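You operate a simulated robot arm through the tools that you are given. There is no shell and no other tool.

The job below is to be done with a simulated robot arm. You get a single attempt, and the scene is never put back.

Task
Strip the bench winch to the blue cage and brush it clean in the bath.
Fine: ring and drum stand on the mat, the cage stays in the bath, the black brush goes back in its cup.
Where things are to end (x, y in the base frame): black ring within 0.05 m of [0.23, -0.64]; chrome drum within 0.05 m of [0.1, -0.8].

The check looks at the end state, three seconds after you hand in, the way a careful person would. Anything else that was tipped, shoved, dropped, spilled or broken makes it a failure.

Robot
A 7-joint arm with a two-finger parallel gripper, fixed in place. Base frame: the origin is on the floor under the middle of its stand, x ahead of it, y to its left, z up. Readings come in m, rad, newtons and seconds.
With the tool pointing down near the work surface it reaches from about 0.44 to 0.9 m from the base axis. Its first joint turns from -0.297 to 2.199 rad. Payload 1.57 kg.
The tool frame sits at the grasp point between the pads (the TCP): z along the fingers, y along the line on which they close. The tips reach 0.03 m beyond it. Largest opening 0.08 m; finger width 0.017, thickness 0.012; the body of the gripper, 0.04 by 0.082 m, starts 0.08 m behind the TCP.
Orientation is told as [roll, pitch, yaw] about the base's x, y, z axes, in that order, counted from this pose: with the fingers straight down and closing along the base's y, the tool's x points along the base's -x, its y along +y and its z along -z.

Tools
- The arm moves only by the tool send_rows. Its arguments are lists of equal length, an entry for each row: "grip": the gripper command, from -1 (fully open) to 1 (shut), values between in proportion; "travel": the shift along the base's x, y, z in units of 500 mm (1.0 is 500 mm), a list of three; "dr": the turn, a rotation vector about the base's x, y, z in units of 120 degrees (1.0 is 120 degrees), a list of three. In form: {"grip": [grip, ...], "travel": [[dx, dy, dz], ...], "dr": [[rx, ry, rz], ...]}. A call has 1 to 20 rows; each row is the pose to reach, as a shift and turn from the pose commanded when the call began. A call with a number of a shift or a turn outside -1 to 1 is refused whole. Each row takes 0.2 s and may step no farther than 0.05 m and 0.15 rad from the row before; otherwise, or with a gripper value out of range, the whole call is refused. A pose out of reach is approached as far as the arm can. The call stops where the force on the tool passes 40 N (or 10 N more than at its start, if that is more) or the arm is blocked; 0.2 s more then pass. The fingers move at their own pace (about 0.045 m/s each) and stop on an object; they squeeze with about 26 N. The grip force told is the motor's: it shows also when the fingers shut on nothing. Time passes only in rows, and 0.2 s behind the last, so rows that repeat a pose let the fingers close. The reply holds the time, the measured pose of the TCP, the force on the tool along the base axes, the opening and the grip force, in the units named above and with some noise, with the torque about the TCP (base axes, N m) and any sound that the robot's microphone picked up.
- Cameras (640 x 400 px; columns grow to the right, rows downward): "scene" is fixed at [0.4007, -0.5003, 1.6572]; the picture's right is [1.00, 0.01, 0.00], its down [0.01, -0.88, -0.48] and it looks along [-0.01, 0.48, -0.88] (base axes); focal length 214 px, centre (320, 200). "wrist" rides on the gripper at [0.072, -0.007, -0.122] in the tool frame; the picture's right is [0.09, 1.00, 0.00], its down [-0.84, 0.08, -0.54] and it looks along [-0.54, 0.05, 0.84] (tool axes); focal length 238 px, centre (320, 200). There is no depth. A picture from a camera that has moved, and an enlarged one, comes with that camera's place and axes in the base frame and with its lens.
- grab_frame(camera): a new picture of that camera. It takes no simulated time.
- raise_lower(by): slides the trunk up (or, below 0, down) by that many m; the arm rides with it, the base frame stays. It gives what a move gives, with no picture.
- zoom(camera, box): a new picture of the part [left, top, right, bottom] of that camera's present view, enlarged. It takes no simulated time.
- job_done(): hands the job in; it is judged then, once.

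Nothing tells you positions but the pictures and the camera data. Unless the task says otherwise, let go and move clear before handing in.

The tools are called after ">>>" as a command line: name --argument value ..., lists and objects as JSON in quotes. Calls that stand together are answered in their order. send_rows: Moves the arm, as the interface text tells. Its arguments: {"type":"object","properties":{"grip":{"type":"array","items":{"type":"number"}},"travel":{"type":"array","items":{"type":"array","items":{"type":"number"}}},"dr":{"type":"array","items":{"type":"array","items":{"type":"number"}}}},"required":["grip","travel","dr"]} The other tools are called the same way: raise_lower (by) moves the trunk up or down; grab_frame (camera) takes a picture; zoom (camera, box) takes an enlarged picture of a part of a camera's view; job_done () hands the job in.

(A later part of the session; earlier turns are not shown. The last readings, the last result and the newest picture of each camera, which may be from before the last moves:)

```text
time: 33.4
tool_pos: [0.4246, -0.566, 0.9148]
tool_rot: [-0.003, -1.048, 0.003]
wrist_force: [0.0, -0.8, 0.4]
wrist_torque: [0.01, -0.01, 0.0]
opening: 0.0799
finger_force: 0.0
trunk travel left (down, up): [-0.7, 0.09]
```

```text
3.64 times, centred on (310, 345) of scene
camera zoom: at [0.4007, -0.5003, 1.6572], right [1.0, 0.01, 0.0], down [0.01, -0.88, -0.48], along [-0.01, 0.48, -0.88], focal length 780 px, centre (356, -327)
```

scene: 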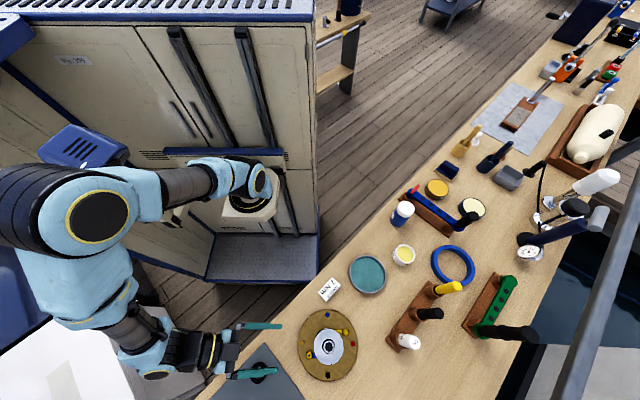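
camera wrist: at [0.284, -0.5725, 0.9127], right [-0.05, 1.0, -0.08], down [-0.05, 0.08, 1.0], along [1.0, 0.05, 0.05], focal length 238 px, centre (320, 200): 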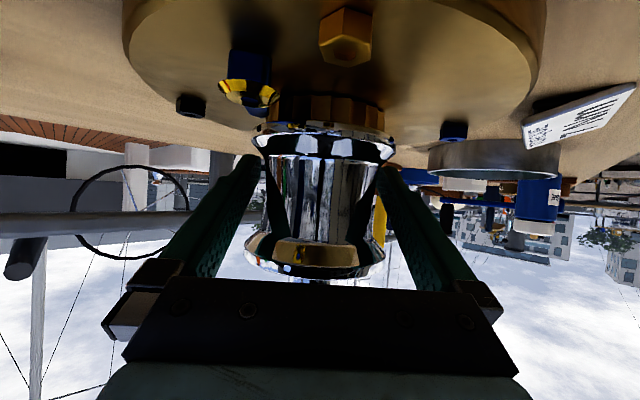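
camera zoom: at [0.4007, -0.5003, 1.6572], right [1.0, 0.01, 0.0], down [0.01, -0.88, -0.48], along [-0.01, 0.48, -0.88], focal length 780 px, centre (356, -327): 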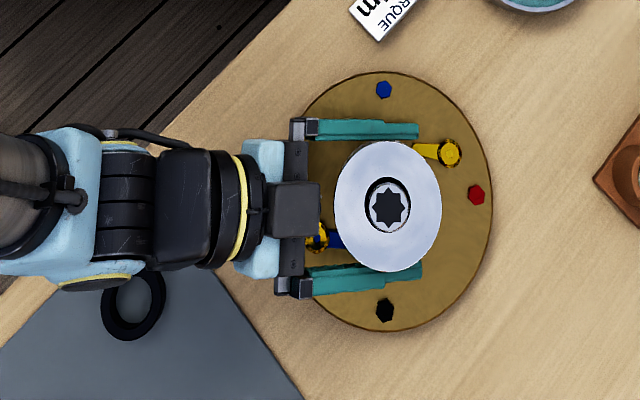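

The fingers straddle the waist with no contact. I'll close on it now.

>>> send_rows --grip '[1, 1, 1, 1]' --travel '[[0, 0, 0], [0, 0, 0], [0, 0, 0], [0, 0, 0]]' --dr '[[0, 0, 0], [0, 0, 0], [0, 0, 0], [0, 0, 0]]'

>>> zoom --camera "wrist" --box '[200, 60, 440, 300]'

```text
time: 34.4
tool_pos: [0.4248, -0.5658, 0.9131]
tool_rot: [-0.002, -1.047, 0.004]
wrist_force: [0.4, -0.4, 0.2]
wrist_torque: [0.19, -0.03, -0.02]
opening: 0.0681
finger_force: 26.0
trunk travel left (down, up): [-0.7, 0.09]
```

```text
1.67 times, centred on (320, 180) of wrist
camera zoom: at [0.2841, -0.5725, 0.9127], right [-0.05, 1.0, -0.08], down [-0.05, 0.08, 1.0], along [1.0, 0.05, 0.05], focal length 397 px, centre (320, 233)
```

zoom: 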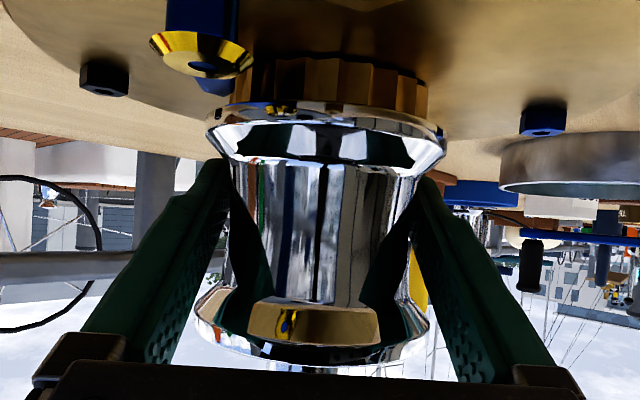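

The grip stopped at 68 mm because the tips are on the lower bevel. I'll open, back up about 12 mm along the tool and slightly higher so the tips rest on the narrow waist, then close again.

>>> send_rows --grip '[-1, -1, -1, -1, 1, 1, 1, 1]' --travel '[[0, 0, 0], [0, 0, 0], [-0.01, 0, 0.008], [-0.02, 0, 0.015], [-0.02, 0, 0.015], [-0.02, 0, 0.015], [-0.02, 0, 0.015], [-0.02, 0, 0.015]]' --dr '[[0, 0, 0], [0, 0, 0], [0, 0, 0], [0, 0, 0], [0, 0, 0], [0, 0, 0], [0, 0, 0], [0, 0, 0]]'

>>> zoom --camera "wrist" --box '[200, 60, 440, 300]'

```text
time: 36.2
tool_pos: [0.4147, -0.5663, 0.9227]
tool_rot: [-0.004, -1.049, 0.004]
wrist_force: [-1.8, -2.4, 1.6]
wrist_torque: [0.18, -0.05, 0.01]
opening: 0.0683
finger_force: 26.2
trunk travel left (down, up): [-0.7, 0.09]
```

```text
1.67 times, centred on (320, 180) of wrist
camera zoom: at [0.2738, -0.5721, 0.9206], right [-0.05, 1.0, -0.08], down [-0.05, 0.08, 1.0], along [1.0, 0.05, 0.05], focal length 397 px, centre (320, 233)
```

zoom: 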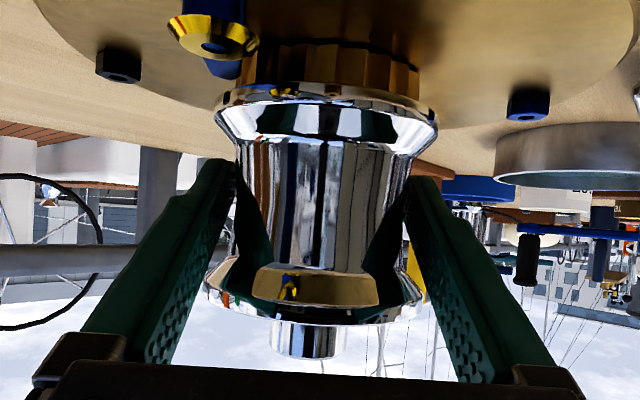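

The opening is the same, 68 mm, so that is the true waist width. I'll lift slowly and watch the forces.

>>> send_rows --grip '[1, 1, 1, 1]' --travel '[[0, 0, 0.004], [0, 0, 0.008], [0, 0, 0.014], [0, 0, 0.02]]' --dr '[[0, 0, 0], [0, 0, 0], [0, 0, 0], [0, 0, 0]]'

>>> zoom --camera "wrist" --box '[200, 60, 440, 300]'

```text
time: 37.2
tool_pos: [0.414, -0.5652, 0.9313]
tool_rot: [-0.003, -1.047, 0.004]
wrist_force: [-0.4, -0.2, -8.4]
wrist_torque: [-0.02, 0.07, -0.03]
opening: 0.0685
finger_force: 26.2
trunk travel left (down, up): [-0.7, 0.09]
```

```text
1.67 times, centred on (320, 180) of wrist
camera zoom: at [0.2733, -0.5719, 0.9309], right [-0.05, 1.0, -0.08], down [-0.05, 0.08, 1.0], along [1.0, 0.05, 0.05], focal length 397 px, centre (320, 233)
```

zoom: 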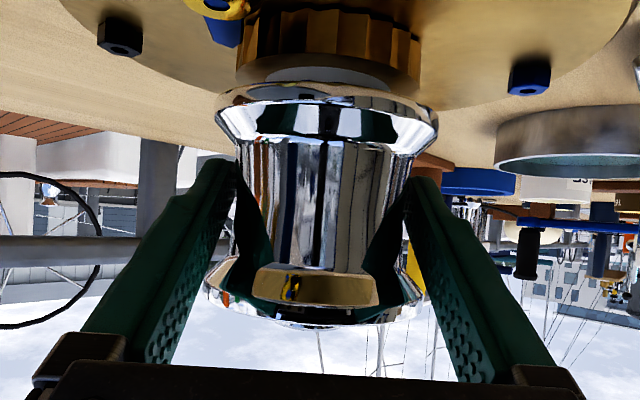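

The drum is lifting free at about 8 N and the ratchet stays on the base. I'll continue straight up until it clears the spindle.

>>> send_rows --grip '[1, 1, 1, 1, 1, 1, 1, 1]' --travel '[[0, 0, 0.02], [0, 0, 0.05], [0, 0, 0.08], [0, 0, 0.12], [0, 0, 0.16], [0, 0, 0.21], [0, 0, 0.26], [0, 0, 0.28]]' --dr '[[0, 0, 0], [0, 0, 0], [0, 0, 0], [0, 0, 0], [0, 0, 0], [0, 0, 0], [0, 0, 0], [0, 0, 0]]'

>>> grab_frame --camera "wrist"

>>> grab_frame --camera "scene"

```text
time: 39.0
tool_pos: [0.4136, -0.5648, 1.0718]
tool_rot: [-0.003, -1.048, 0.002]
wrist_force: [-0.1, -1.0, -7.6]
wrist_torque: [-0.02, 0.11, 0.04]
opening: 0.0684
finger_force: 25.9
trunk travel left (down, up): [-0.7, 0.09]
```

```text
taken
camera wrist: at [0.2729, -0.5728, 1.0707], right [-0.05, 1.0, -0.08], down [-0.05, 0.08, 1.0], along [1.0, 0.05, 0.05], focal length 238 px, centre (320, 200)
```

wrist: 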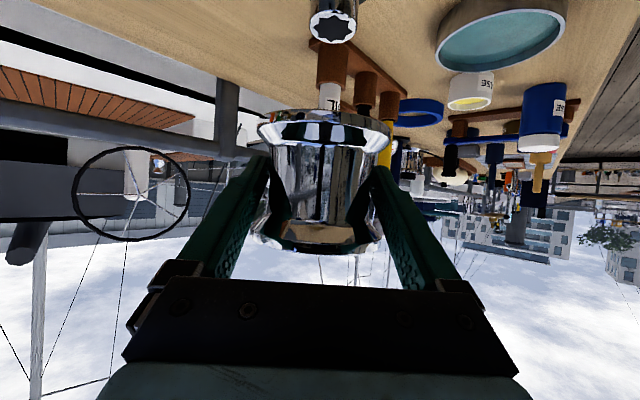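

```text
taken
```

scene: 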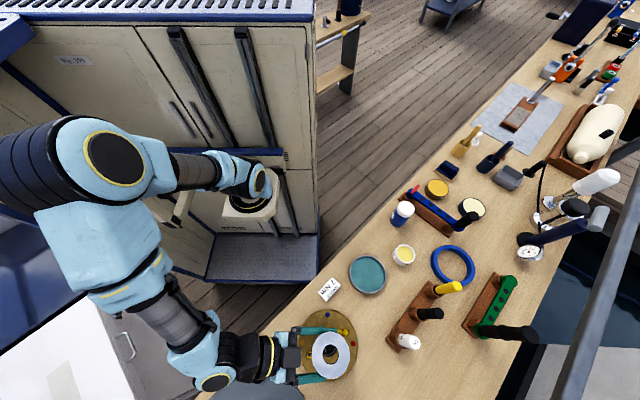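

The drum is clear of the spindle at about 0.8 kg. I'll carry it to the mat at (0.1, -0.8), turning the yaw outward on the way.

>>> send_rows --grip '[1, 1, 1, 1, 1, 1, 1, 1, 1, 1, 1, 1, 1, 1]' --travel '[[-0.049, -0.0348, 0], [-0.098, -0.0696, 0], [-0.147, -0.1043, 0], [-0.196, -0.1391, 0], [-0.245, -0.1739, 0], [-0.294, -0.2087, 0], [-0.343, -0.2435, 0], [-0.392, -0.2783, 0], [-0.441, -0.313, 0], [-0.49, -0.3478, 0], [-0.539, -0.3826, 0], [-0.588, -0.4174, 0], [-0.6376, -0.4522, 0], [-0.6376, -0.4522, 0]]' --dr '[[0, 0, -0.0385], [0, 0, -0.077], [0, 0, -0.1154], [0, 0, -0.1538], [0, 0, -0.1923], [0, 0, -0.2308], [0, 0, -0.2692], [0, 0, -0.3077], [0, 0, -0.3462], [0, 0, -0.3846], [0, 0, -0.4231], [0, 0, -0.4615], [0, 0, -0.5], [0, 0, -0.5]]'

>>> grab_frame --camera "wrist"

>>> grab_frame --camera "scene"

```text
time: 42.0
tool_pos: [0.0956, -0.7906, 1.0705]
tool_rot: [-0.004, -1.046, -1.048]
wrist_force: [-0.5, 0.7, -7.8]
wrist_torque: [0.07, 0.04, 0.0]
opening: 0.0684
finger_force: 26.0
trunk travel left (down, up): [-0.7, 0.09]
```

```text
taken
camera wrist: at [0.0207, -0.6713, 1.0694], right [0.84, 0.54, -0.08], down [0.04, 0.08, 1.0], along [0.54, -0.84, 0.05], focal length 238 px, centre (320, 200)
```

wrist: 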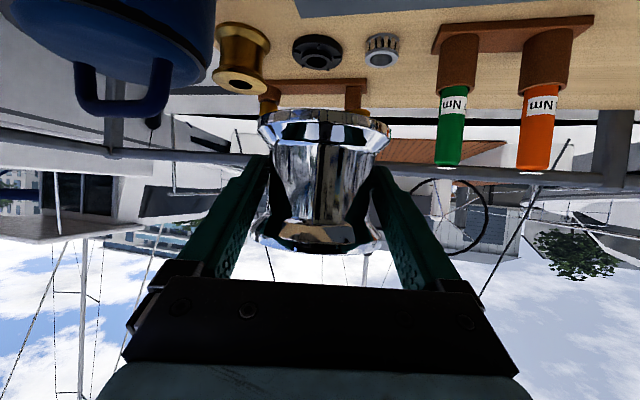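

```text
taken
```

scene: 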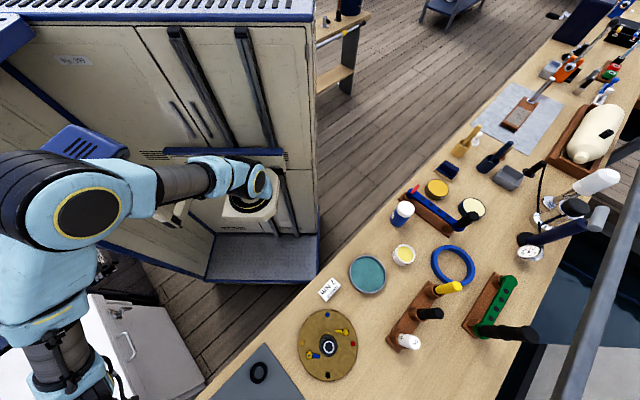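

The drum is above its spot. There is a large blue object nearby on the left, so I'll descend part way and check its distance by parallax.

>>> zoom --camera "wrist" --box '[0, 0, 400, 200]'

>>> send_rows --grip '[1, 1, 1, 1]' --travel '[[0, 0, -0.04], [0, 0, -0.08], [0, 0, -0.12], [0, 0, -0.14]]' --dr '[[0, 0, 0], [0, 0, 0], [0, 0, 0], [0, 0, 0]]'

>>> grab_frame --camera "wrist"

```text
1.60 times, centred on (200, 100) of wrist
camera zoom: at [0.0207, -0.6713, 1.0694], right [0.84, 0.54, -0.08], down [0.04, 0.08, 1.0], along [0.54, -0.84, 0.05], focal length 381 px, centre (512, 360)
```

zoom: 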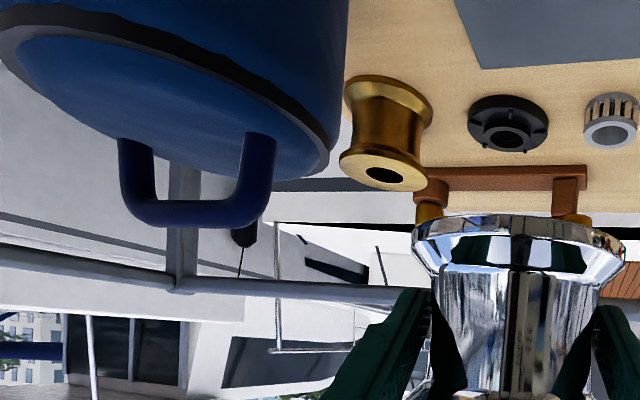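

```text
time: 43.0
tool_pos: [0.0953, -0.7915, 1.0014]
tool_rot: [-0.004, -1.047, -1.042]
wrist_force: [0.2, 0.1, -7.7]
wrist_torque: [0.05, -0.01, 0.02]
opening: 0.0682
finger_force: 26.2
trunk travel left (down, up): [-0.7, 0.09]
```

```text
taken
camera wrist: at [0.0201, -0.6729, 1.0005], right [0.84, 0.54, -0.08], down [0.04, 0.08, 1.0], along [0.54, -0.84, 0.05], focal length 238 px, centre (320, 200)
```

wrist: 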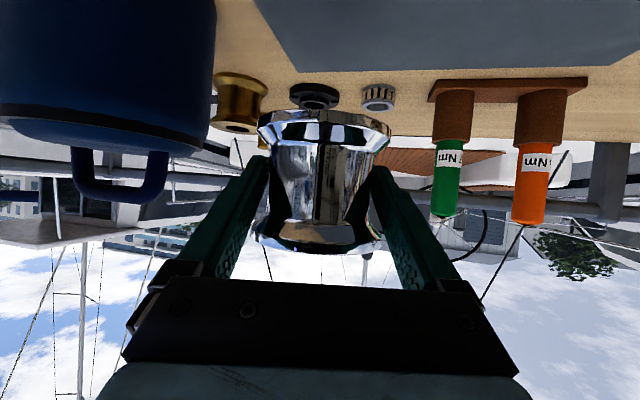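

The blue object is a pot centred near (-0.01, -0.92), which leaves about 4 cm to the drum. The mat's corners put the target well inside it. I'll bias the drum about 1 cm away from the pot and lower it.

>>> send_rows --grip '[1, 1, 1, 1, 1, 1]' --travel '[[0.01, 0.008, 0], [0.019, 0.015, -0.04], [0.019, 0.015, -0.1], [0.019, 0.015, -0.15], [0.019, 0.015, -0.18], [0.019, 0.015, -0.192]]' --dr '[[0, 0, 0], [0, 0, 0], [0, 0, 0], [0, 0, 0], [0, 0, 0], [0, 0, 0]]'

>>> grab_frame --camera "wrist"

```text
time: 44.4
tool_pos: [0.105, -0.7842, 0.9066]
tool_rot: [-0.004, -1.046, -1.045]
wrist_force: [-0.2, -0.1, -8.8]
wrist_torque: [0.08, 0.03, 0.02]
opening: 0.0683
finger_force: 25.3
trunk travel left (down, up): [-0.7, 0.09]
```

```text
taken
camera wrist: at [0.0296, -0.6651, 0.9053], right [0.84, 0.54, -0.08], down [0.04, 0.08, 1.0], along [0.54, -0.84, 0.05], focal length 238 px, centre (320, 200)
```

wrist: 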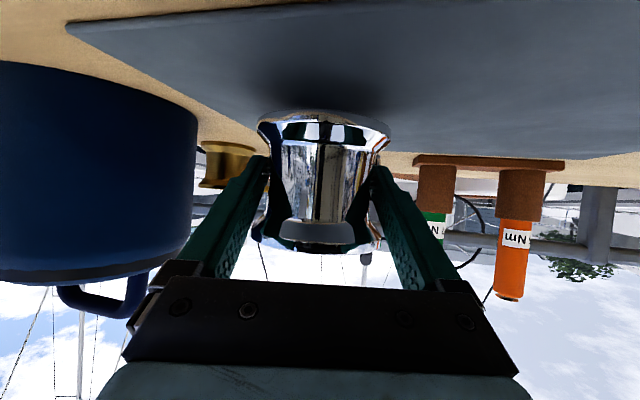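

>>> send_rows --grip '[1, 1, 1]' --travel '[[0, 0, -0.006], [0, 0, -0.01], [0, 0, -0.012]]' --dr '[[0, 0, 0], [0, 0, 0], [0, 0, 0]]'

>>> zoom --camera "wrist" --box '[220, 60, 420, 260]'

```text
time: 45.2
tool_pos: [0.1053, -0.7842, 0.9005]
tool_rot: [-0.004, -1.046, -1.043]
wrist_force: [-1.4, -0.1, -8.0]
wrist_torque: [0.06, 0.04, 0.01]
opening: 0.068
finger_force: 26.3
trunk travel left (down, up): [-0.7, 0.09]
```

```text
2.00 times, centred on (320, 160) of wrist
camera zoom: at [0.0288, -0.6648, 0.8995], right [0.84, 0.54, -0.08], down [0.04, 0.08, 1.0], along [0.54, -0.84, 0.05], focal length 477 px, centre (320, 280)
```

zoom: 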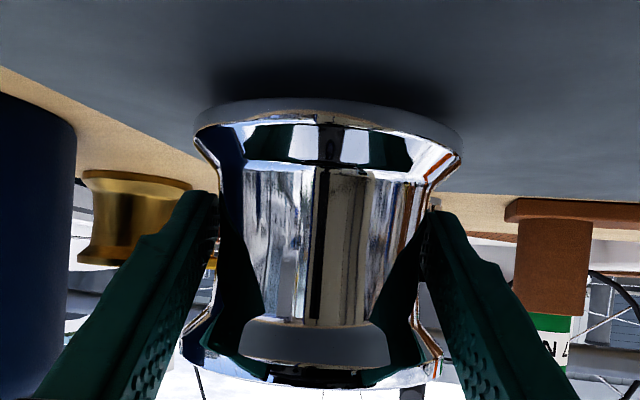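

>>> send_rows --grip '[1, 1, 1]' --travel '[[0, 0, -0.003], [0, 0, -0.006], [0, 0, -0.006]]' --dr '[[0, 0, 0], [0, 0, 0], [0, 0, 0]]'

```text
time: 46.0
tool_pos: [0.1033, -0.7838, 0.897]
tool_rot: [-0.002, -1.044, -1.042]
wrist_force: [-0.2, -0.1, -7.7]
wrist_torque: [0.07, 0.04, -0.01]
opening: 0.0682
finger_force: 25.6
trunk travel left (down, up): [-0.7, 0.09]
```

>>> send_rows --grip '[1, 1, 1]' --travel '[[0, 0, -0.003], [0, 0, -0.006], [0, 0, -0.006]]' --dr '[[0, 0, 0], [0, 0, 0], [0, 0, 0]]'

>>> zoom --camera "wrist" --box '[220, 60, 420, 260]'

```text
time: 46.8
tool_pos: [0.1047, -0.7837, 0.8949]
tool_rot: [-0.005, -1.045, -1.042]
wrist_force: [-0.1, -1.0, -8.8]
wrist_torque: [0.08, 0.07, 0.01]
opening: 0.068
finger_force: 26.1
trunk travel left (down, up): [-0.7, 0.09]
```

```text
2.00 times, centred on (320, 160) of wrist
camera zoom: at [0.029, -0.6643, 0.8931], right [0.84, 0.54, -0.08], down [0.04, 0.08, 1.0], along [0.54, -0.84, 0.05], focal length 477 px, centre (320, 280)
```

zoom: 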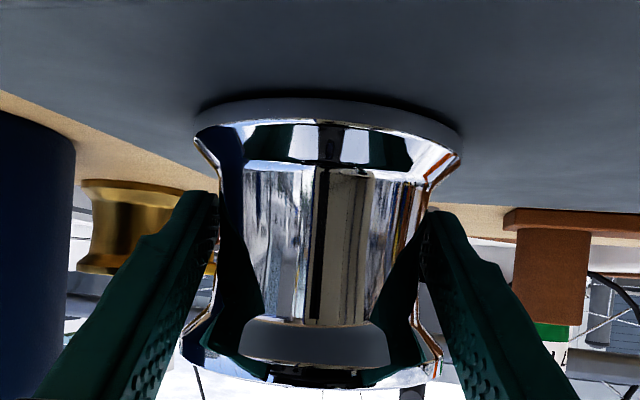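

>>> send_rows --grip '[1, 1, 1]' --travel '[[0, 0, -0.003], [0, 0, -0.006], [0, 0, -0.006]]' --dr '[[0, 0, 0], [0, 0, 0], [0, 0, 0]]'

```text
time: 47.6
tool_pos: [0.1043, -0.7839, 0.8918]
tool_rot: [-0.003, -1.047, -1.044]
wrist_force: [-1.2, 6.2, 2.4]
wrist_torque: [0.51, -0.24, 0.3]
opening: 0.068
finger_force: 25.8
trunk travel left (down, up): [-0.7, 0.09]
```

The drum has touched the mat. I'll ease up half a millimetre, open, and retreat back along the tool axis.

>>> send_rows --grip '[1, -1, -1, -1]' --travel '[[0, 0, 0.001], [0, 0, 0.001], [0, 0, 0.001], [0, 0, 0.001]]' --dr '[[0, 0, 0], [0, 0, 0], [0, 0, 0], [0, 0, 0]]'

>>> grab_frame --camera "wrist"

```text
time: 48.6
tool_pos: [0.105, -0.7835, 0.8933]
tool_rot: [-0.003, -1.046, -1.043]
wrist_force: [-0.4, 0.7, 0.6]
wrist_torque: [-0.01, 0.01, 0.02]
opening: 0.08
finger_force: 0.0
trunk travel left (down, up): [-0.7, 0.09]
```

```text
taken
camera wrist: at [0.0289, -0.6642, 0.8908], right [0.84, 0.54, -0.08], down [0.04, 0.08, 1.0], along [0.54, -0.84, 0.05], focal length 238 px, centre (320, 200)
```

wrist: 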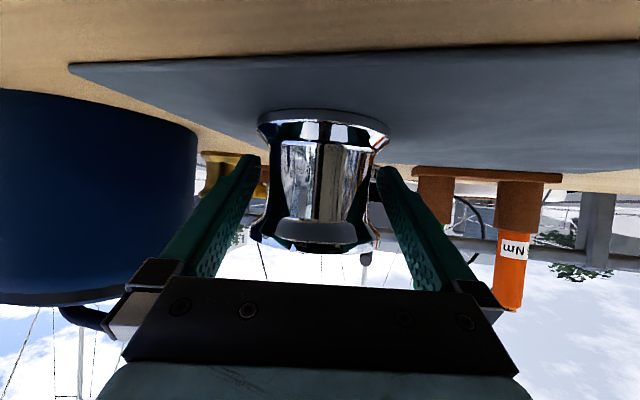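

The drum stands upright on the mat. I'll retreat along the tool axis, then go up.

>>> send_rows --grip '[-1, -1, -1, -1, -1, -1, -1]' --travel '[[-0.0173, 0.03, 0.02], [-0.0433, 0.075, 0.05], [-0.0693, 0.12, 0.08], [-0.0953, 0.165, 0.11], [-0.0953, 0.165, 0.19], [-0.0953, 0.165, 0.27], [-0.0953, 0.165, 0.35]]' --dr '[[0, 0, 0], [0, 0, 0], [0, 0, 0], [0, 0, 0], [0, 0, 0], [0, 0, 0], [0, 0, 0]]'

>>> grab_frame --camera "wrist"

>>> zoom --camera "scene" --box '[290, 300, 370, 390]'

```text
time: 50.2
tool_pos: [0.0577, -0.7015, 1.0653]
tool_rot: [-0.001, -1.044, -1.045]
wrist_force: [1.7, -0.7, -1.0]
wrist_torque: [-0.02, -0.01, 0.0]
opening: 0.0796
finger_force: 0.0
trunk travel left (down, up): [-0.7, 0.09]
```

```text
taken
camera wrist: at [-0.0184, -0.5826, 1.0653], right [0.84, 0.54, -0.08], down [0.04, 0.08, 1.0], along [0.54, -0.84, 0.05], focal length 238 px, centre (320, 200)
```

wrist: 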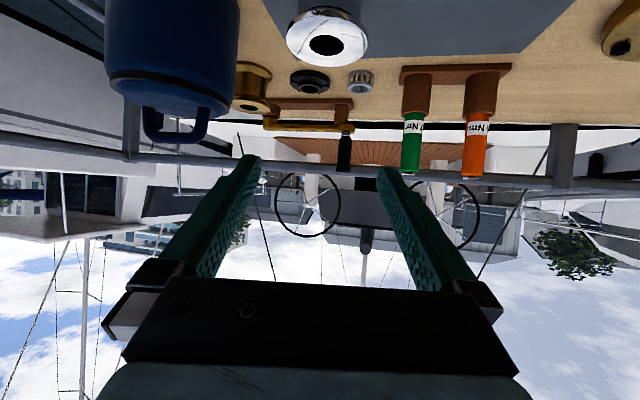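

```text
4.44 times, centred on (330, 345) of scene
camera zoom: at [0.4007, -0.5003, 1.6572], right [1.0, 0.01, 0.0], down [0.01, -0.88, -0.48], along [-0.01, 0.48, -0.88], focal length 953 px, centre (276, -444)
```

zoom: 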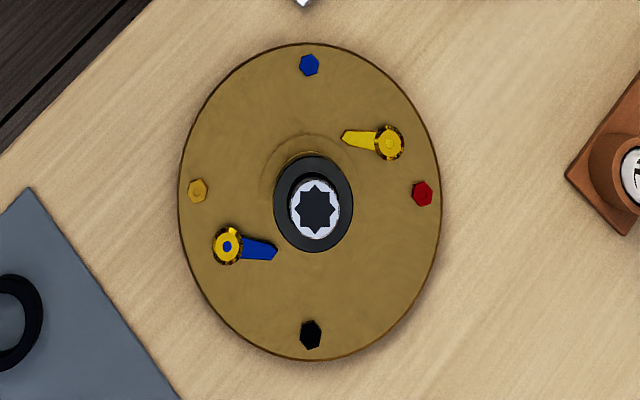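

The drum is off and stands upright. Something dark still sits around the spindle, so I'll bring the wrist over the winch to see what is left.

>>> send_rows --grip '[-1, -1, -1, -1, -1, -1, -1, -1, -1, -1]' --travel '[[0.02, 0.02, 0.06], [0.07, 0.04, 0.12], [0.12, 0.06, 0.13], [0.17, 0.09, 0.13], [0.22, 0.12, 0.13], [0.27, 0.15, 0.13], [0.32, 0.18, 0.13], [0.36, 0.19, 0.13], [0.385, 0.203, 0.13], [0.385, 0.203, 0.13]]' --dr '[[0.048, 0.0278, 0], [0.096, 0.0556, 0], [0.144, 0.0833, 0], [0.192, 0.111, 0], [0.241, 0.139, 0], [0.289, 0.1667, 0], [0.337, 0.1945, 0], [0.385, 0.2222, 0], [0.433, 0.25, 0], [0.433, 0.25, 0]]'

>>> send_rows --grip '[-1, -1, -1, -1, -1, -1, -1, -1, -1]' --travel '[[0.03, 0.005, 0], [0.06, 0.01, 0], [0.09, 0.015, 0], [0.12, 0.02, 0], [0.15, 0.025, 0], [0.18, 0.03, 0], [0.21, 0.035, 0], [0.24, 0.04, 0], [0.24, 0.04, 0]]' --dr '[[0, 0, 0.0625], [0, 0, 0.125], [0, 0, 0.1875], [0, 0, 0.25], [0, 0, 0.3125], [0, 0, 0.375], [0, 0, 0.4375], [0, 0, 0.5], [0, 0, 0.5]]'

>>> grab_frame --camera "wrist"

>>> zoom --camera "wrist" --box '[240, 60, 400, 170]'

```text
time: 52.4
tool_pos: [0.2503, -0.6007, 1.1306]
tool_rot: [0.0, 0.001, -1.046]
wrist_force: [0.7, -0.3, 0.2]
wrist_torque: [0.02, 0.01, 0.02]
opening: 0.08
finger_force: 0.1
trunk travel left (down, up): [-0.7, 0.09]
```

```text
time: 54.4
tool_pos: [0.3687, -0.5793, 1.1321]
tool_rot: [0.0, 0.0, 0.003]
wrist_force: [0.4, -0.8, 0.3]
wrist_torque: [-0.01, -0.01, 0.01]
opening: 0.0801
finger_force: 0.1
trunk travel left (down, up): [-0.7, 0.09]
```

```text
taken
camera wrist: at [0.2987, -0.5872, 1.2534], right [-0.1, 1.0, 0.0], down [0.84, 0.08, 0.54], along [0.54, 0.05, -0.84], focal length 238 px, centre (320, 200)
```

wrist: 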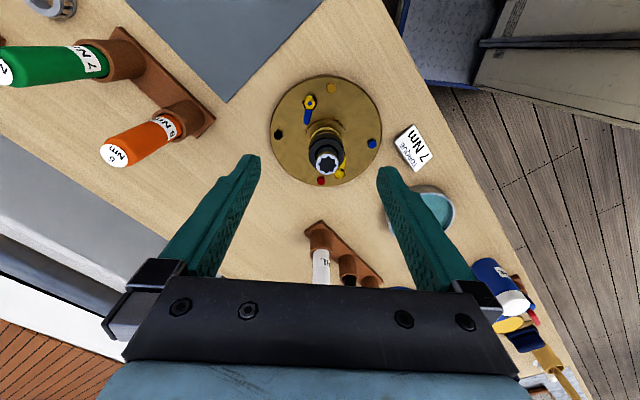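

```text
3.64 times, centred on (320, 115) of wrist
camera zoom: at [0.2987, -0.5872, 1.2534], right [-0.1, 1.0, 0.0], down [0.84, 0.08, 0.54], along [0.54, 0.05, -0.84], focal length 867 px, centre (320, 509)
```

zoom: 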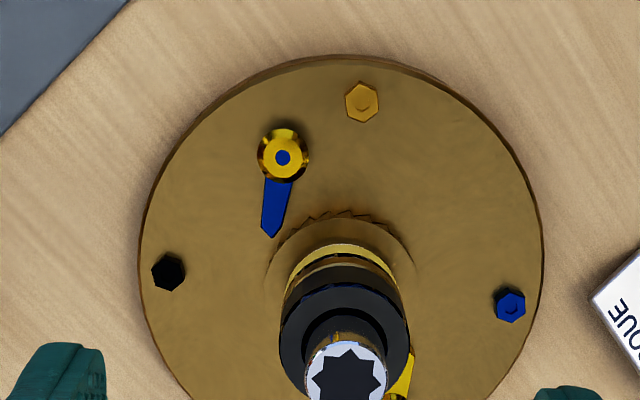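

A dark ring and a yellow layer remain around the spindle. I need a side view, so I'll tilt again.

>>> send_rows --grip '[-1, -1, -1, -1, -1, -1, -1, -1, -1, -1]' --travel '[[-0.04, 0.005, 0], [-0.08, 0.01, 0], [-0.12, 0.015, -0.02], [-0.16, 0.02, -0.06], [-0.19, 0.025, -0.1], [-0.197, 0.026, -0.14], [-0.197, 0.026, -0.18], [-0.197, 0.026, -0.22], [-0.197, 0.026, -0.26], [-0.197, 0.026, -0.26]]' --dr '[[0, -0.06, 0], [0, -0.12, 0], [0, -0.18, 0], [0, -0.24, 0], [0, -0.3, 0], [0, -0.36, 0], [0, -0.42, 0], [0, -0.47, 0], [0, -0.5, 0], [0, -0.5, 0]]'

>>> grab_frame --camera "wrist"

>>> zoom --camera "wrist" --box '[260, 40, 390, 170]'

```text
time: 56.6
tool_pos: [0.2699, -0.568, 1.0016]
tool_rot: [-0.006, -1.048, 0.006]
wrist_force: [0.3, 0.6, 0.2]
wrist_torque: [-0.02, 0.0, -0.02]
opening: 0.08
finger_force: 0.1
trunk travel left (down, up): [-0.7, 0.09]
```

```text
taken
camera wrist: at [0.1298, -0.5751, 1.0003], right [-0.05, 1.0, -0.08], down [-0.05, 0.08, 1.0], along [1.0, 0.05, 0.05], focal length 238 px, centre (320, 200)
```

wrist: 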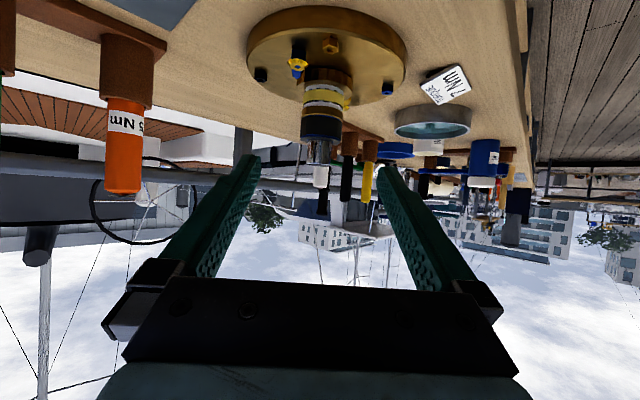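

```text
3.08 times, centred on (325, 105) of wrist
camera zoom: at [0.1298, -0.5751, 1.0003], right [-0.05, 1.0, -0.08], down [-0.05, 0.08, 1.0], along [1.0, 0.05, 0.05], focal length 733 px, centre (305, 492)
```

zoom: 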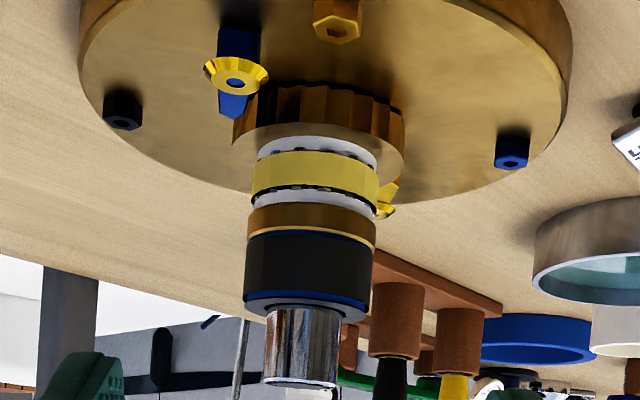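

From bottom to top I now see the ratchet, a yellow cage, a brass spacer, and then the dirty blue cage at z 0.916 to 0.940, about 50 mm wide, on the spindle. I'll straighten up and go above it.

>>> send_rows --grip '[-1, -1, -1, -1, -1, -1, -1, -1, -1, -1, -1]' --travel '[[0, 0, 0.08], [0, 0, 0.16], [0.02, 0, 0.2], [0.06, 0, 0.2], [0.11, 0, 0.2], [0.16, 0, 0.2], [0.21, 0.002, 0.2], [0.26, 0.004, 0.2], [0.3, 0.004, 0.2], [0.309, 0.004, 0.2], [0.309, 0.004, 0.2]]' --dr '[[0, 0, 0], [0, 0.06, 0], [0, 0.12, 0], [0, 0.18, 0], [0, 0.24, 0], [0, 0.3, 0], [0, 0.36, 0], [0, 0.42, 0], [0, 0.47, 0], [0, 0.5, 0], [0, 0.5, 0]]'

>>> zoom --camera "wrist" --box '[240, 80, 400, 190]'

```text
time: 59.0
tool_pos: [0.4272, -0.5625, 1.102]
tool_rot: [-0.002, 0.001, 0.003]
wrist_force: [0.6, -0.8, 0.2]
wrist_torque: [-0.03, -0.02, -0.01]
opening: 0.0802
finger_force: 0.0
trunk travel left (down, up): [-0.7, 0.09]
```

```text
3.64 times, centred on (320, 135) of wrist
camera zoom: at [0.3559, -0.5705, 1.2235], right [-0.09, 1.0, 0.0], down [0.84, 0.08, 0.54], along [0.54, 0.05, -0.84], focal length 867 px, centre (320, 436)
```

zoom: 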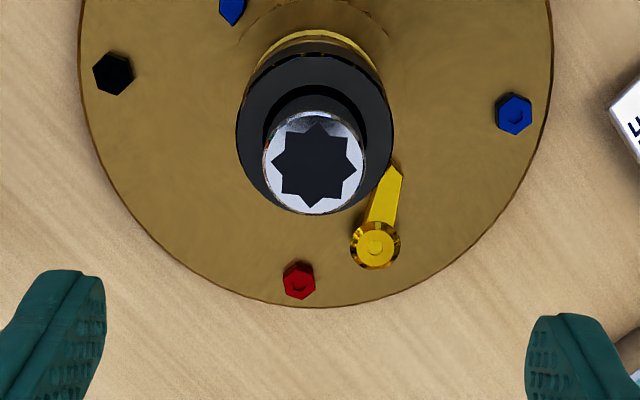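

The axis is confirmed at (0.4247, -0.566). I'll lower around the blue cage with the tips just above the brass spacer.

>>> send_rows --grip '[-1, -1, -1, -1, -1, -1, -1]' --travel '[[-0.005, -0.007, -0.04], [-0.005, -0.007, -0.1], [-0.005, -0.007, -0.16], [-0.005, -0.007, -0.22], [-0.005, -0.007, -0.27], [-0.005, -0.007, -0.295], [-0.005, -0.007, -0.302]]' --dr '[[0, 0, 0], [0, 0, 0], [0, 0, 0], [0, 0, 0], [0, 0, 0], [0, 0, 0], [0, 0, 0]]'

>>> zoom --camera "wrist" --box '[220, 60, 420, 240]'

```text
time: 60.6
tool_pos: [0.4235, -0.5683, 0.9495]
tool_rot: [0.0, -0.001, 0.001]
wrist_force: [0.5, -0.2, 0.5]
wrist_torque: [0.01, -0.01, -0.02]
opening: 0.0801
finger_force: 0.2
trunk travel left (down, up): [-0.7, 0.09]
```

```text
2.22 times, centred on (320, 150) of wrist
camera zoom: at [0.352, -0.5754, 1.0719], right [-0.09, 1.0, 0.0], down [0.84, 0.08, 0.54], along [0.54, 0.05, -0.84], focal length 530 px, centre (320, 311)
```

zoom: 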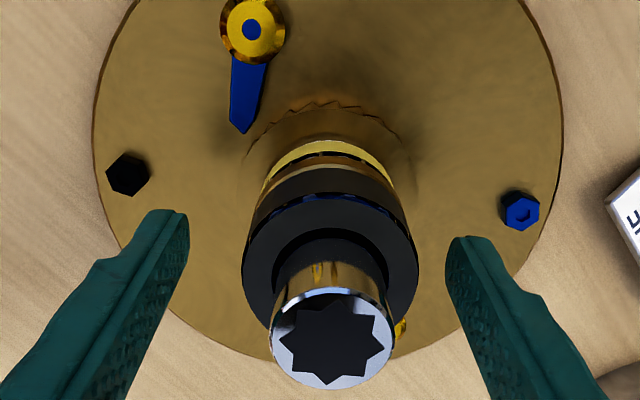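

>>> send_rows --grip '[-1, 1, 1, 1, 1]' --travel '[[0.002, 0.006, 0], [0.002, 0.006, 0], [0.002, 0.006, 0], [0.002, 0.006, 0], [0.002, 0.006, 0]]' --dr '[[0, 0, 0], [0, 0, 0], [0, 0, 0], [0, 0, 0], [0, 0, 0]]'

>>> zoom --camera "wrist" --box '[220, 60, 420, 240]'

```text
time: 61.8
tool_pos: [0.4243, -0.567, 0.9502]
tool_rot: [0.001, -0.001, 0.001]
wrist_force: [-0.4, -0.2, 0.1]
wrist_torque: [-0.01, -0.01, -0.02]
opening: 0.0494
finger_force: 25.8
trunk travel left (down, up): [-0.7, 0.09]
```

```text
2.22 times, centred on (320, 150) of wrist
camera zoom: at [0.3533, -0.5731, 1.0726], right [-0.09, 1.0, 0.0], down [0.84, 0.08, 0.54], along [0.54, 0.05, -0.84], focal length 530 px, centre (320, 311)
```

zoom: 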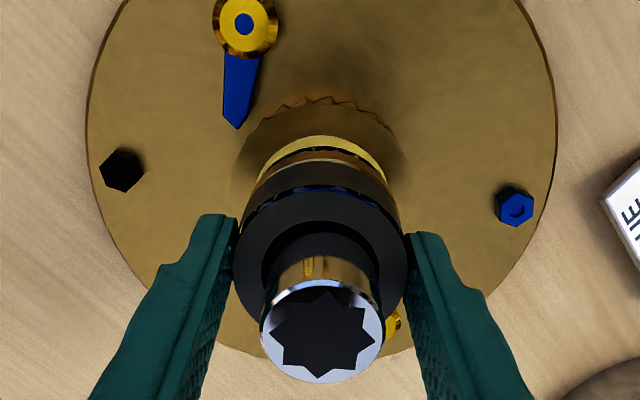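

The cage is gripped at 49.4 mm. I'll lift gently and check that only the blue cage comes up.

>>> send_rows --grip '[1, 1, 1, 1]' --travel '[[0, 0, 0.004], [0, 0, 0.01], [0, 0, 0.02], [0, 0, 0.03]]' --dr '[[0, 0, 0], [0, 0, 0], [0, 0, 0], [0, 0, 0]]'

>>> zoom --camera "wrist" --box '[220, 60, 420, 240]'

```text
time: 62.8
tool_pos: [0.4231, -0.5672, 0.9669]
tool_rot: [-0.001, -0.001, 0.001]
wrist_force: [0.9, 0.7, -0.9]
wrist_torque: [0.01, 0.01, -0.01]
opening: 0.0496
finger_force: 26.0
trunk travel left (down, up): [-0.7, 0.09]
```

```text
2.22 times, centred on (320, 150) of wrist
camera zoom: at [0.3526, -0.5733, 1.0879], right [-0.09, 1.0, 0.0], down [0.84, 0.08, 0.54], along [0.54, 0.05, -0.84], focal length 530 px, centre (320, 311)
```

zoom: 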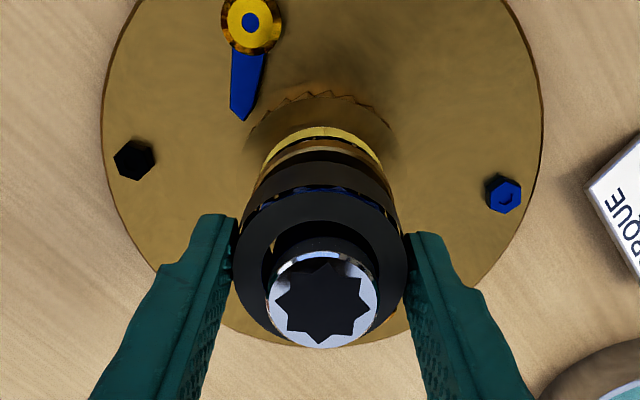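

The blue cage comes up alone. I'll lift it clear of the spindle and look.

>>> send_rows --grip '[1, 1, 1, 1, 1, 1]' --travel '[[0, 0, 0.02], [0, 0, 0.05], [0, 0, 0.09], [0, 0, 0.14], [0, 0, 0.2], [0, 0, 0.24]]' --dr '[[0, 0, 0], [0, 0, 0], [0, 0, 0], [0, 0, 0], [0, 0, 0], [0, 0, 0]]'

>>> grab_frame --camera "wrist"

>>> zoom --camera "wrist" --box '[240, 60, 400, 220]'

>>> zoom --camera "scene" --box '[320, 230, 480, 370]'

```text
time: 64.2
tool_pos: [0.4227, -0.5624, 1.0859]
tool_rot: [0.0, -0.001, 0.001]
wrist_force: [0.5, 0.4, -1.3]
wrist_torque: [0.0, 0.0, -0.06]
opening: 0.0495
finger_force: 25.5
trunk travel left (down, up): [-0.7, 0.09]
```

```text
taken
camera wrist: at [0.352, -0.571, 1.2073], right [-0.09, 1.0, 0.0], down [0.84, 0.08, 0.54], along [0.54, 0.05, -0.84], focal length 238 px, centre (320, 200)
```

wrist: 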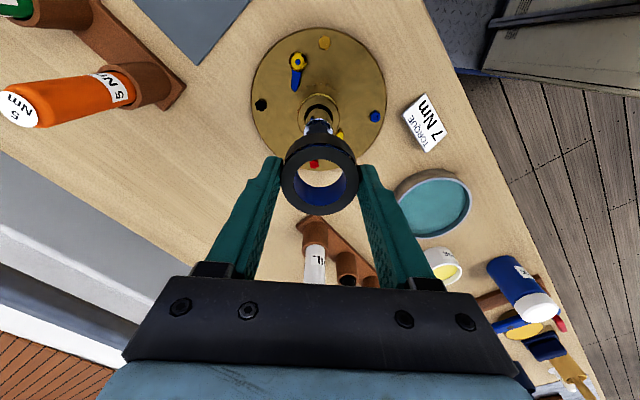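

```text
2.50 times, centred on (320, 140) of wrist
camera zoom: at [0.352, -0.571, 1.2073], right [-0.09, 1.0, 0.0], down [0.84, 0.08, 0.54], along [0.54, 0.05, -0.84], focal length 596 px, centre (320, 350)
```

zoom: 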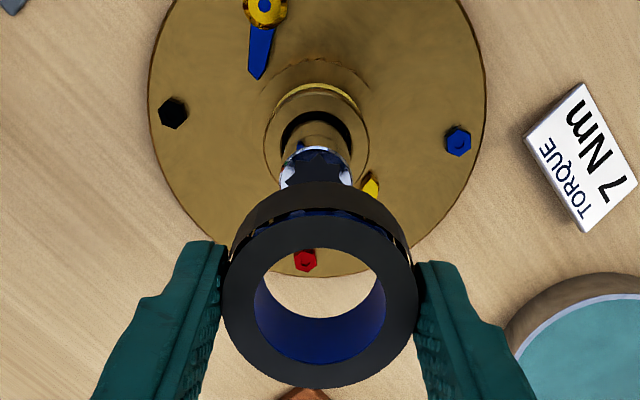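

```text
2.86 times, centred on (400, 300) of scene
camera zoom: at [0.4007, -0.5003, 1.6572], right [1.0, 0.01, 0.0], down [0.01, -0.88, -0.48], along [-0.01, 0.48, -0.88], focal length 613 px, centre (91, -86)
```

zoom: 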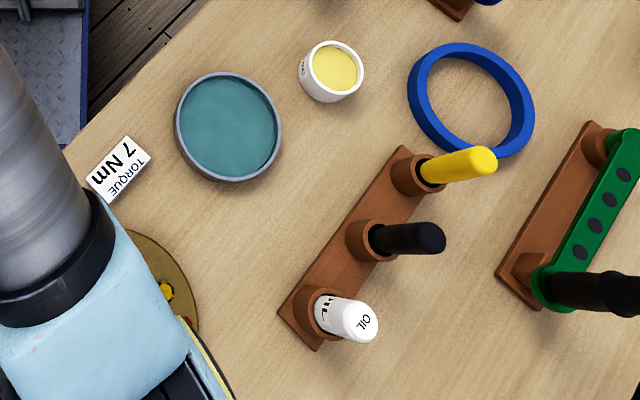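

The blue cage is held; it is blue inside and black with grime outside. I take the bath centre as about (0.563, -0.368) with the rim at z 0.872. I'll carry the cage there.

>>> send_rows --grip '[1, 1, 1, 1, 1, 1, 1, 1, 1]' --travel '[[0.04, 0.055, 0], [0.08, 0.11, 0], [0.12, 0.165, 0], [0.16, 0.22, 0], [0.2, 0.275, 0], [0.24, 0.33, 0], [0.28, 0.389, 0], [0.28, 0.389, -0.07], [0.28, 0.389, -0.14]]' --dr '[[0, 0, 0], [0, 0, 0], [0, 0, 0], [0, 0, 0], [0, 0, 0], [0, 0, 0], [0, 0, 0], [0, 0, 0], [0, 0, 0]]'

>>> grab_frame --camera "wrist"

>>> grab_frame --camera "scene"

```text
time: 66.2
tool_pos: [0.5613, -0.3728, 1.0149]
tool_rot: [-0.001, 0.002, 0.002]
wrist_force: [0.1, 0.6, -1.5]
wrist_torque: [-0.01, -0.02, -0.04]
opening: 0.0491
finger_force: 25.5
trunk travel left (down, up): [-0.7, 0.09]
```

```text
taken
camera wrist: at [0.4908, -0.3792, 1.1372], right [-0.09, 1.0, 0.0], down [0.84, 0.08, 0.54], along [0.54, 0.05, -0.84], focal length 238 px, centre (320, 200)
```

wrist: 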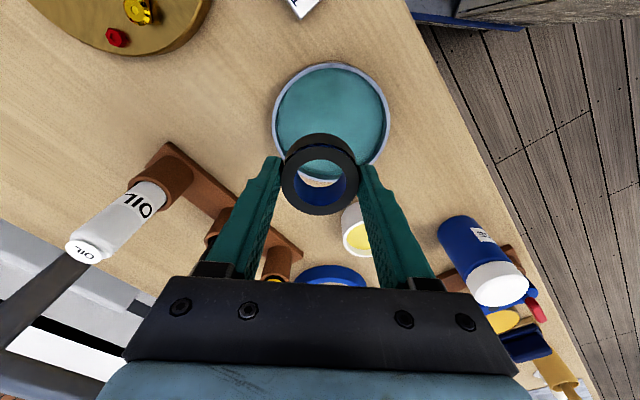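

```text
taken
```

scene: 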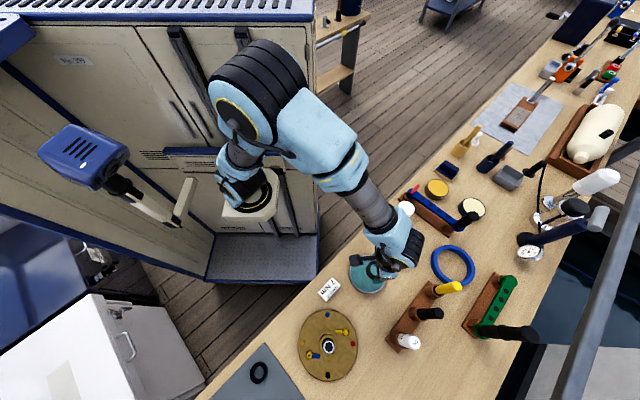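

>>> zoom --camera "wrist" --box '[230, 40, 430, 220]'

>>> zoom --camera "scene" --box '[330, 240, 430, 310]'

```text
2.22 times, centred on (330, 130) of wrist
camera zoom: at [0.4908, -0.3792, 1.1372], right [-0.09, 1.0, 0.0], down [0.84, 0.08, 0.54], along [0.54, 0.05, -0.84], focal length 530 px, centre (298, 356)
```

zoom: 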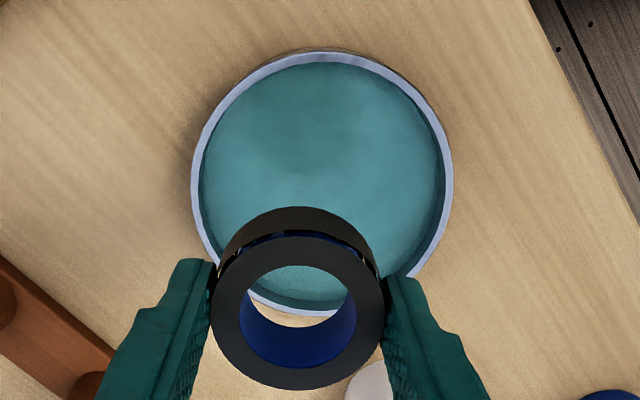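

```text
5.71 times, centred on (380, 275) of scene
camera zoom: at [0.4007, -0.5003, 1.6572], right [1.0, 0.01, 0.0], down [0.01, -0.88, -0.48], along [-0.01, 0.48, -0.88], focal length 1226 px, centre (-23, -229)
```

zoom: 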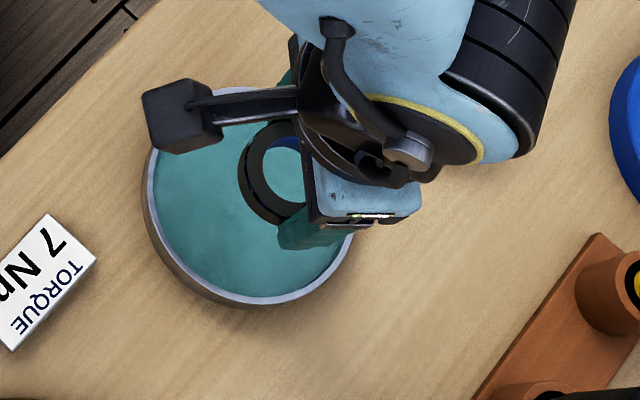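

I've refined the bath centre to about (0.567, -0.362). I'll shift over it and lower the cage in.

>>> send_rows --grip '[1, 1, 1, 1, 1, 1]' --travel '[[0.012, 0.02, 0], [0.012, 0.021, -0.06], [0.012, 0.021, -0.12], [0.012, 0.021, -0.18], [0.012, 0.021, -0.21], [0.012, 0.021, -0.22]]' --dr '[[0, 0, 0], [0, 0, 0], [0, 0, 0], [0, 0, 0], [0, 0, 0], [0, 0, 0]]'

>>> grab_frame --camera "wrist"

>>> zoom --camera "scene" --box '[330, 240, 430, 310]'

```text
time: 67.6
tool_pos: [0.5716, -0.3605, 0.9048]
tool_rot: [-0.002, 0.0, 0.001]
wrist_force: [0.3, 0.2, -0.7]
wrist_torque: [-0.02, 0.01, -0.01]
opening: 0.0494
finger_force: 25.7
trunk travel left (down, up): [-0.7, 0.09]
```

```text
taken
camera wrist: at [0.4986, -0.3673, 1.0274], right [-0.09, 1.0, 0.0], down [0.84, 0.08, 0.54], along [0.54, 0.05, -0.84], focal length 238 px, centre (320, 200)
```

wrist: 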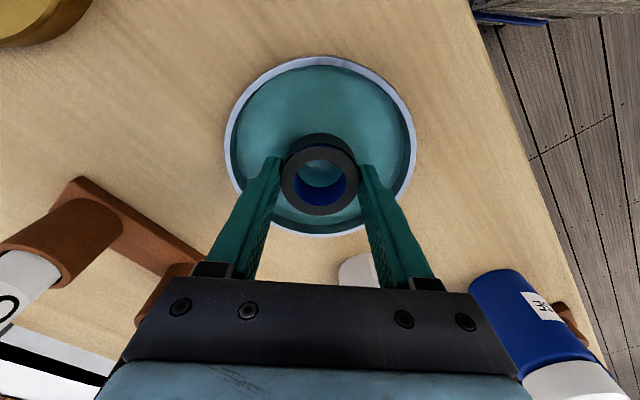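

```text
5.71 times, centred on (380, 275) of scene
camera zoom: at [0.4007, -0.5003, 1.6572], right [1.0, 0.01, 0.0], down [0.01, -0.88, -0.48], along [-0.01, 0.48, -0.88], focal length 1226 px, centre (-23, -229)
```

zoom: 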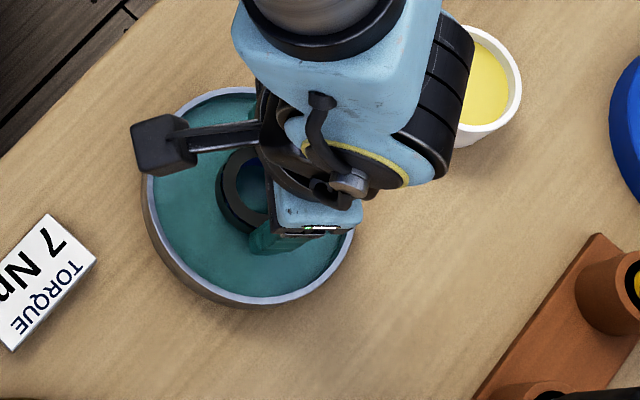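

The cage is centred over the bath, with the rim at about z 0.876. I'll lower it to the floor in small steps.

>>> send_rows --grip '[1, 1, 1, 1]' --travel '[[-0.003, -0.003, -0.005], [-0.003, -0.003, -0.01], [-0.003, -0.003, -0.014], [-0.003, -0.003, -0.016]]' --dr '[[0, 0, 0], [0, 0, 0], [0, 0, 0], [0, 0, 0]]'

```text
time: 68.6
tool_pos: [0.569, -0.3616, 0.8965]
tool_rot: [0.001, -0.001, 0.002]
wrist_force: [-0.2, 0.5, -1.6]
wrist_torque: [-0.04, -0.01, 0.01]
opening: 0.0492
finger_force: 25.9
trunk travel left (down, up): [-0.7, 0.09]
```

>>> send_rows --grip '[1, 1, 1]' --travel '[[0, 0, -0.003], [0, 0, -0.006], [0, 0, -0.006]]' --dr '[[0, 0, 0], [0, 0, 0], [0, 0, 0]]'

```text
time: 69.4
tool_pos: [0.5688, -0.3626, 0.8948]
tool_rot: [0.001, 0.0, 0.002]
wrist_force: [0.3, 0.8, -1.1]
wrist_torque: [0.01, 0.01, -0.02]
opening: 0.049
finger_force: 26.1
trunk travel left (down, up): [-0.7, 0.09]
```

>>> send_rows --grip '[1, 1, 1]' --travel '[[0, 0, -0.003], [0, 0, -0.005], [0, 0, -0.005]]' --dr '[[0, 0, 0], [0, 0, 0], [0, 0, 0]]'

>>> zoom --camera "wrist" --box '[220, 40, 420, 250]'

```text
time: 70.2
tool_pos: [0.568, -0.3623, 0.8926]
tool_rot: [0.0, 0.001, 0.001]
wrist_force: [-0.4, 0.7, -1.5]
wrist_torque: [-0.03, -0.02, -0.03]
opening: 0.049
finger_force: 26.1
trunk travel left (down, up): [-0.7, 0.09]
```

```text
1.90 times, centred on (320, 145) of wrist
camera zoom: at [0.4971, -0.3689, 1.0141], right [-0.09, 1.0, 0.0], down [0.84, 0.08, 0.54], along [0.54, 0.05, -0.84], focal length 454 px, centre (320, 305)
```

zoom: 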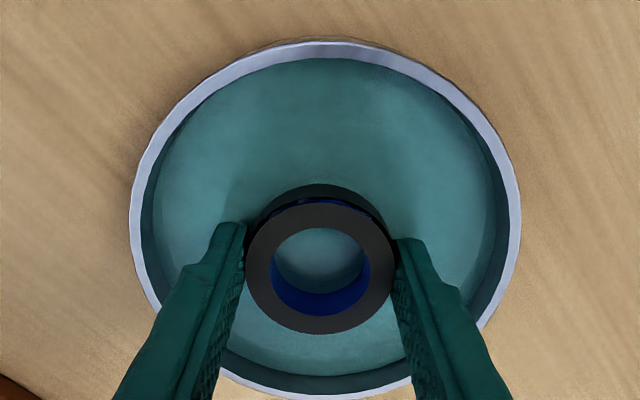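

>>> send_rows --grip '[1, 1, 1]' --travel '[[0, 0, -0.003], [0, 0, -0.005], [0, 0, -0.005]]' --dr '[[0, 0, 0], [0, 0, 0], [0, 0, 0]]'

```text
time: 71.0
tool_pos: [0.5683, -0.3603, 0.8901]
tool_rot: [0.0, -0.001, 0.002]
wrist_force: [-0.6, -0.5, -0.7]
wrist_torque: [-0.01, 0.0, 0.0]
opening: 0.049
finger_force: 26.4
trunk travel left (down, up): [-0.7, 0.09]
```

>>> send_rows --grip '[1, 1, 1]' --travel '[[0, 0, -0.003], [0, 0, -0.005], [0, 0, -0.005]]' --dr '[[0, 0, 0], [0, 0, 0], [0, 0, 0]]'

```text
time: 71.8
tool_pos: [0.5688, -0.3598, 0.8879]
tool_rot: [-0.003, -0.001, 0.001]
wrist_force: [-3.3, -0.6, 20.0]
wrist_torque: [0.31, 0.04, 0.16]
opening: 0.0493
finger_force: 26.3
trunk travel left (down, up): [-0.7, 0.09]
```

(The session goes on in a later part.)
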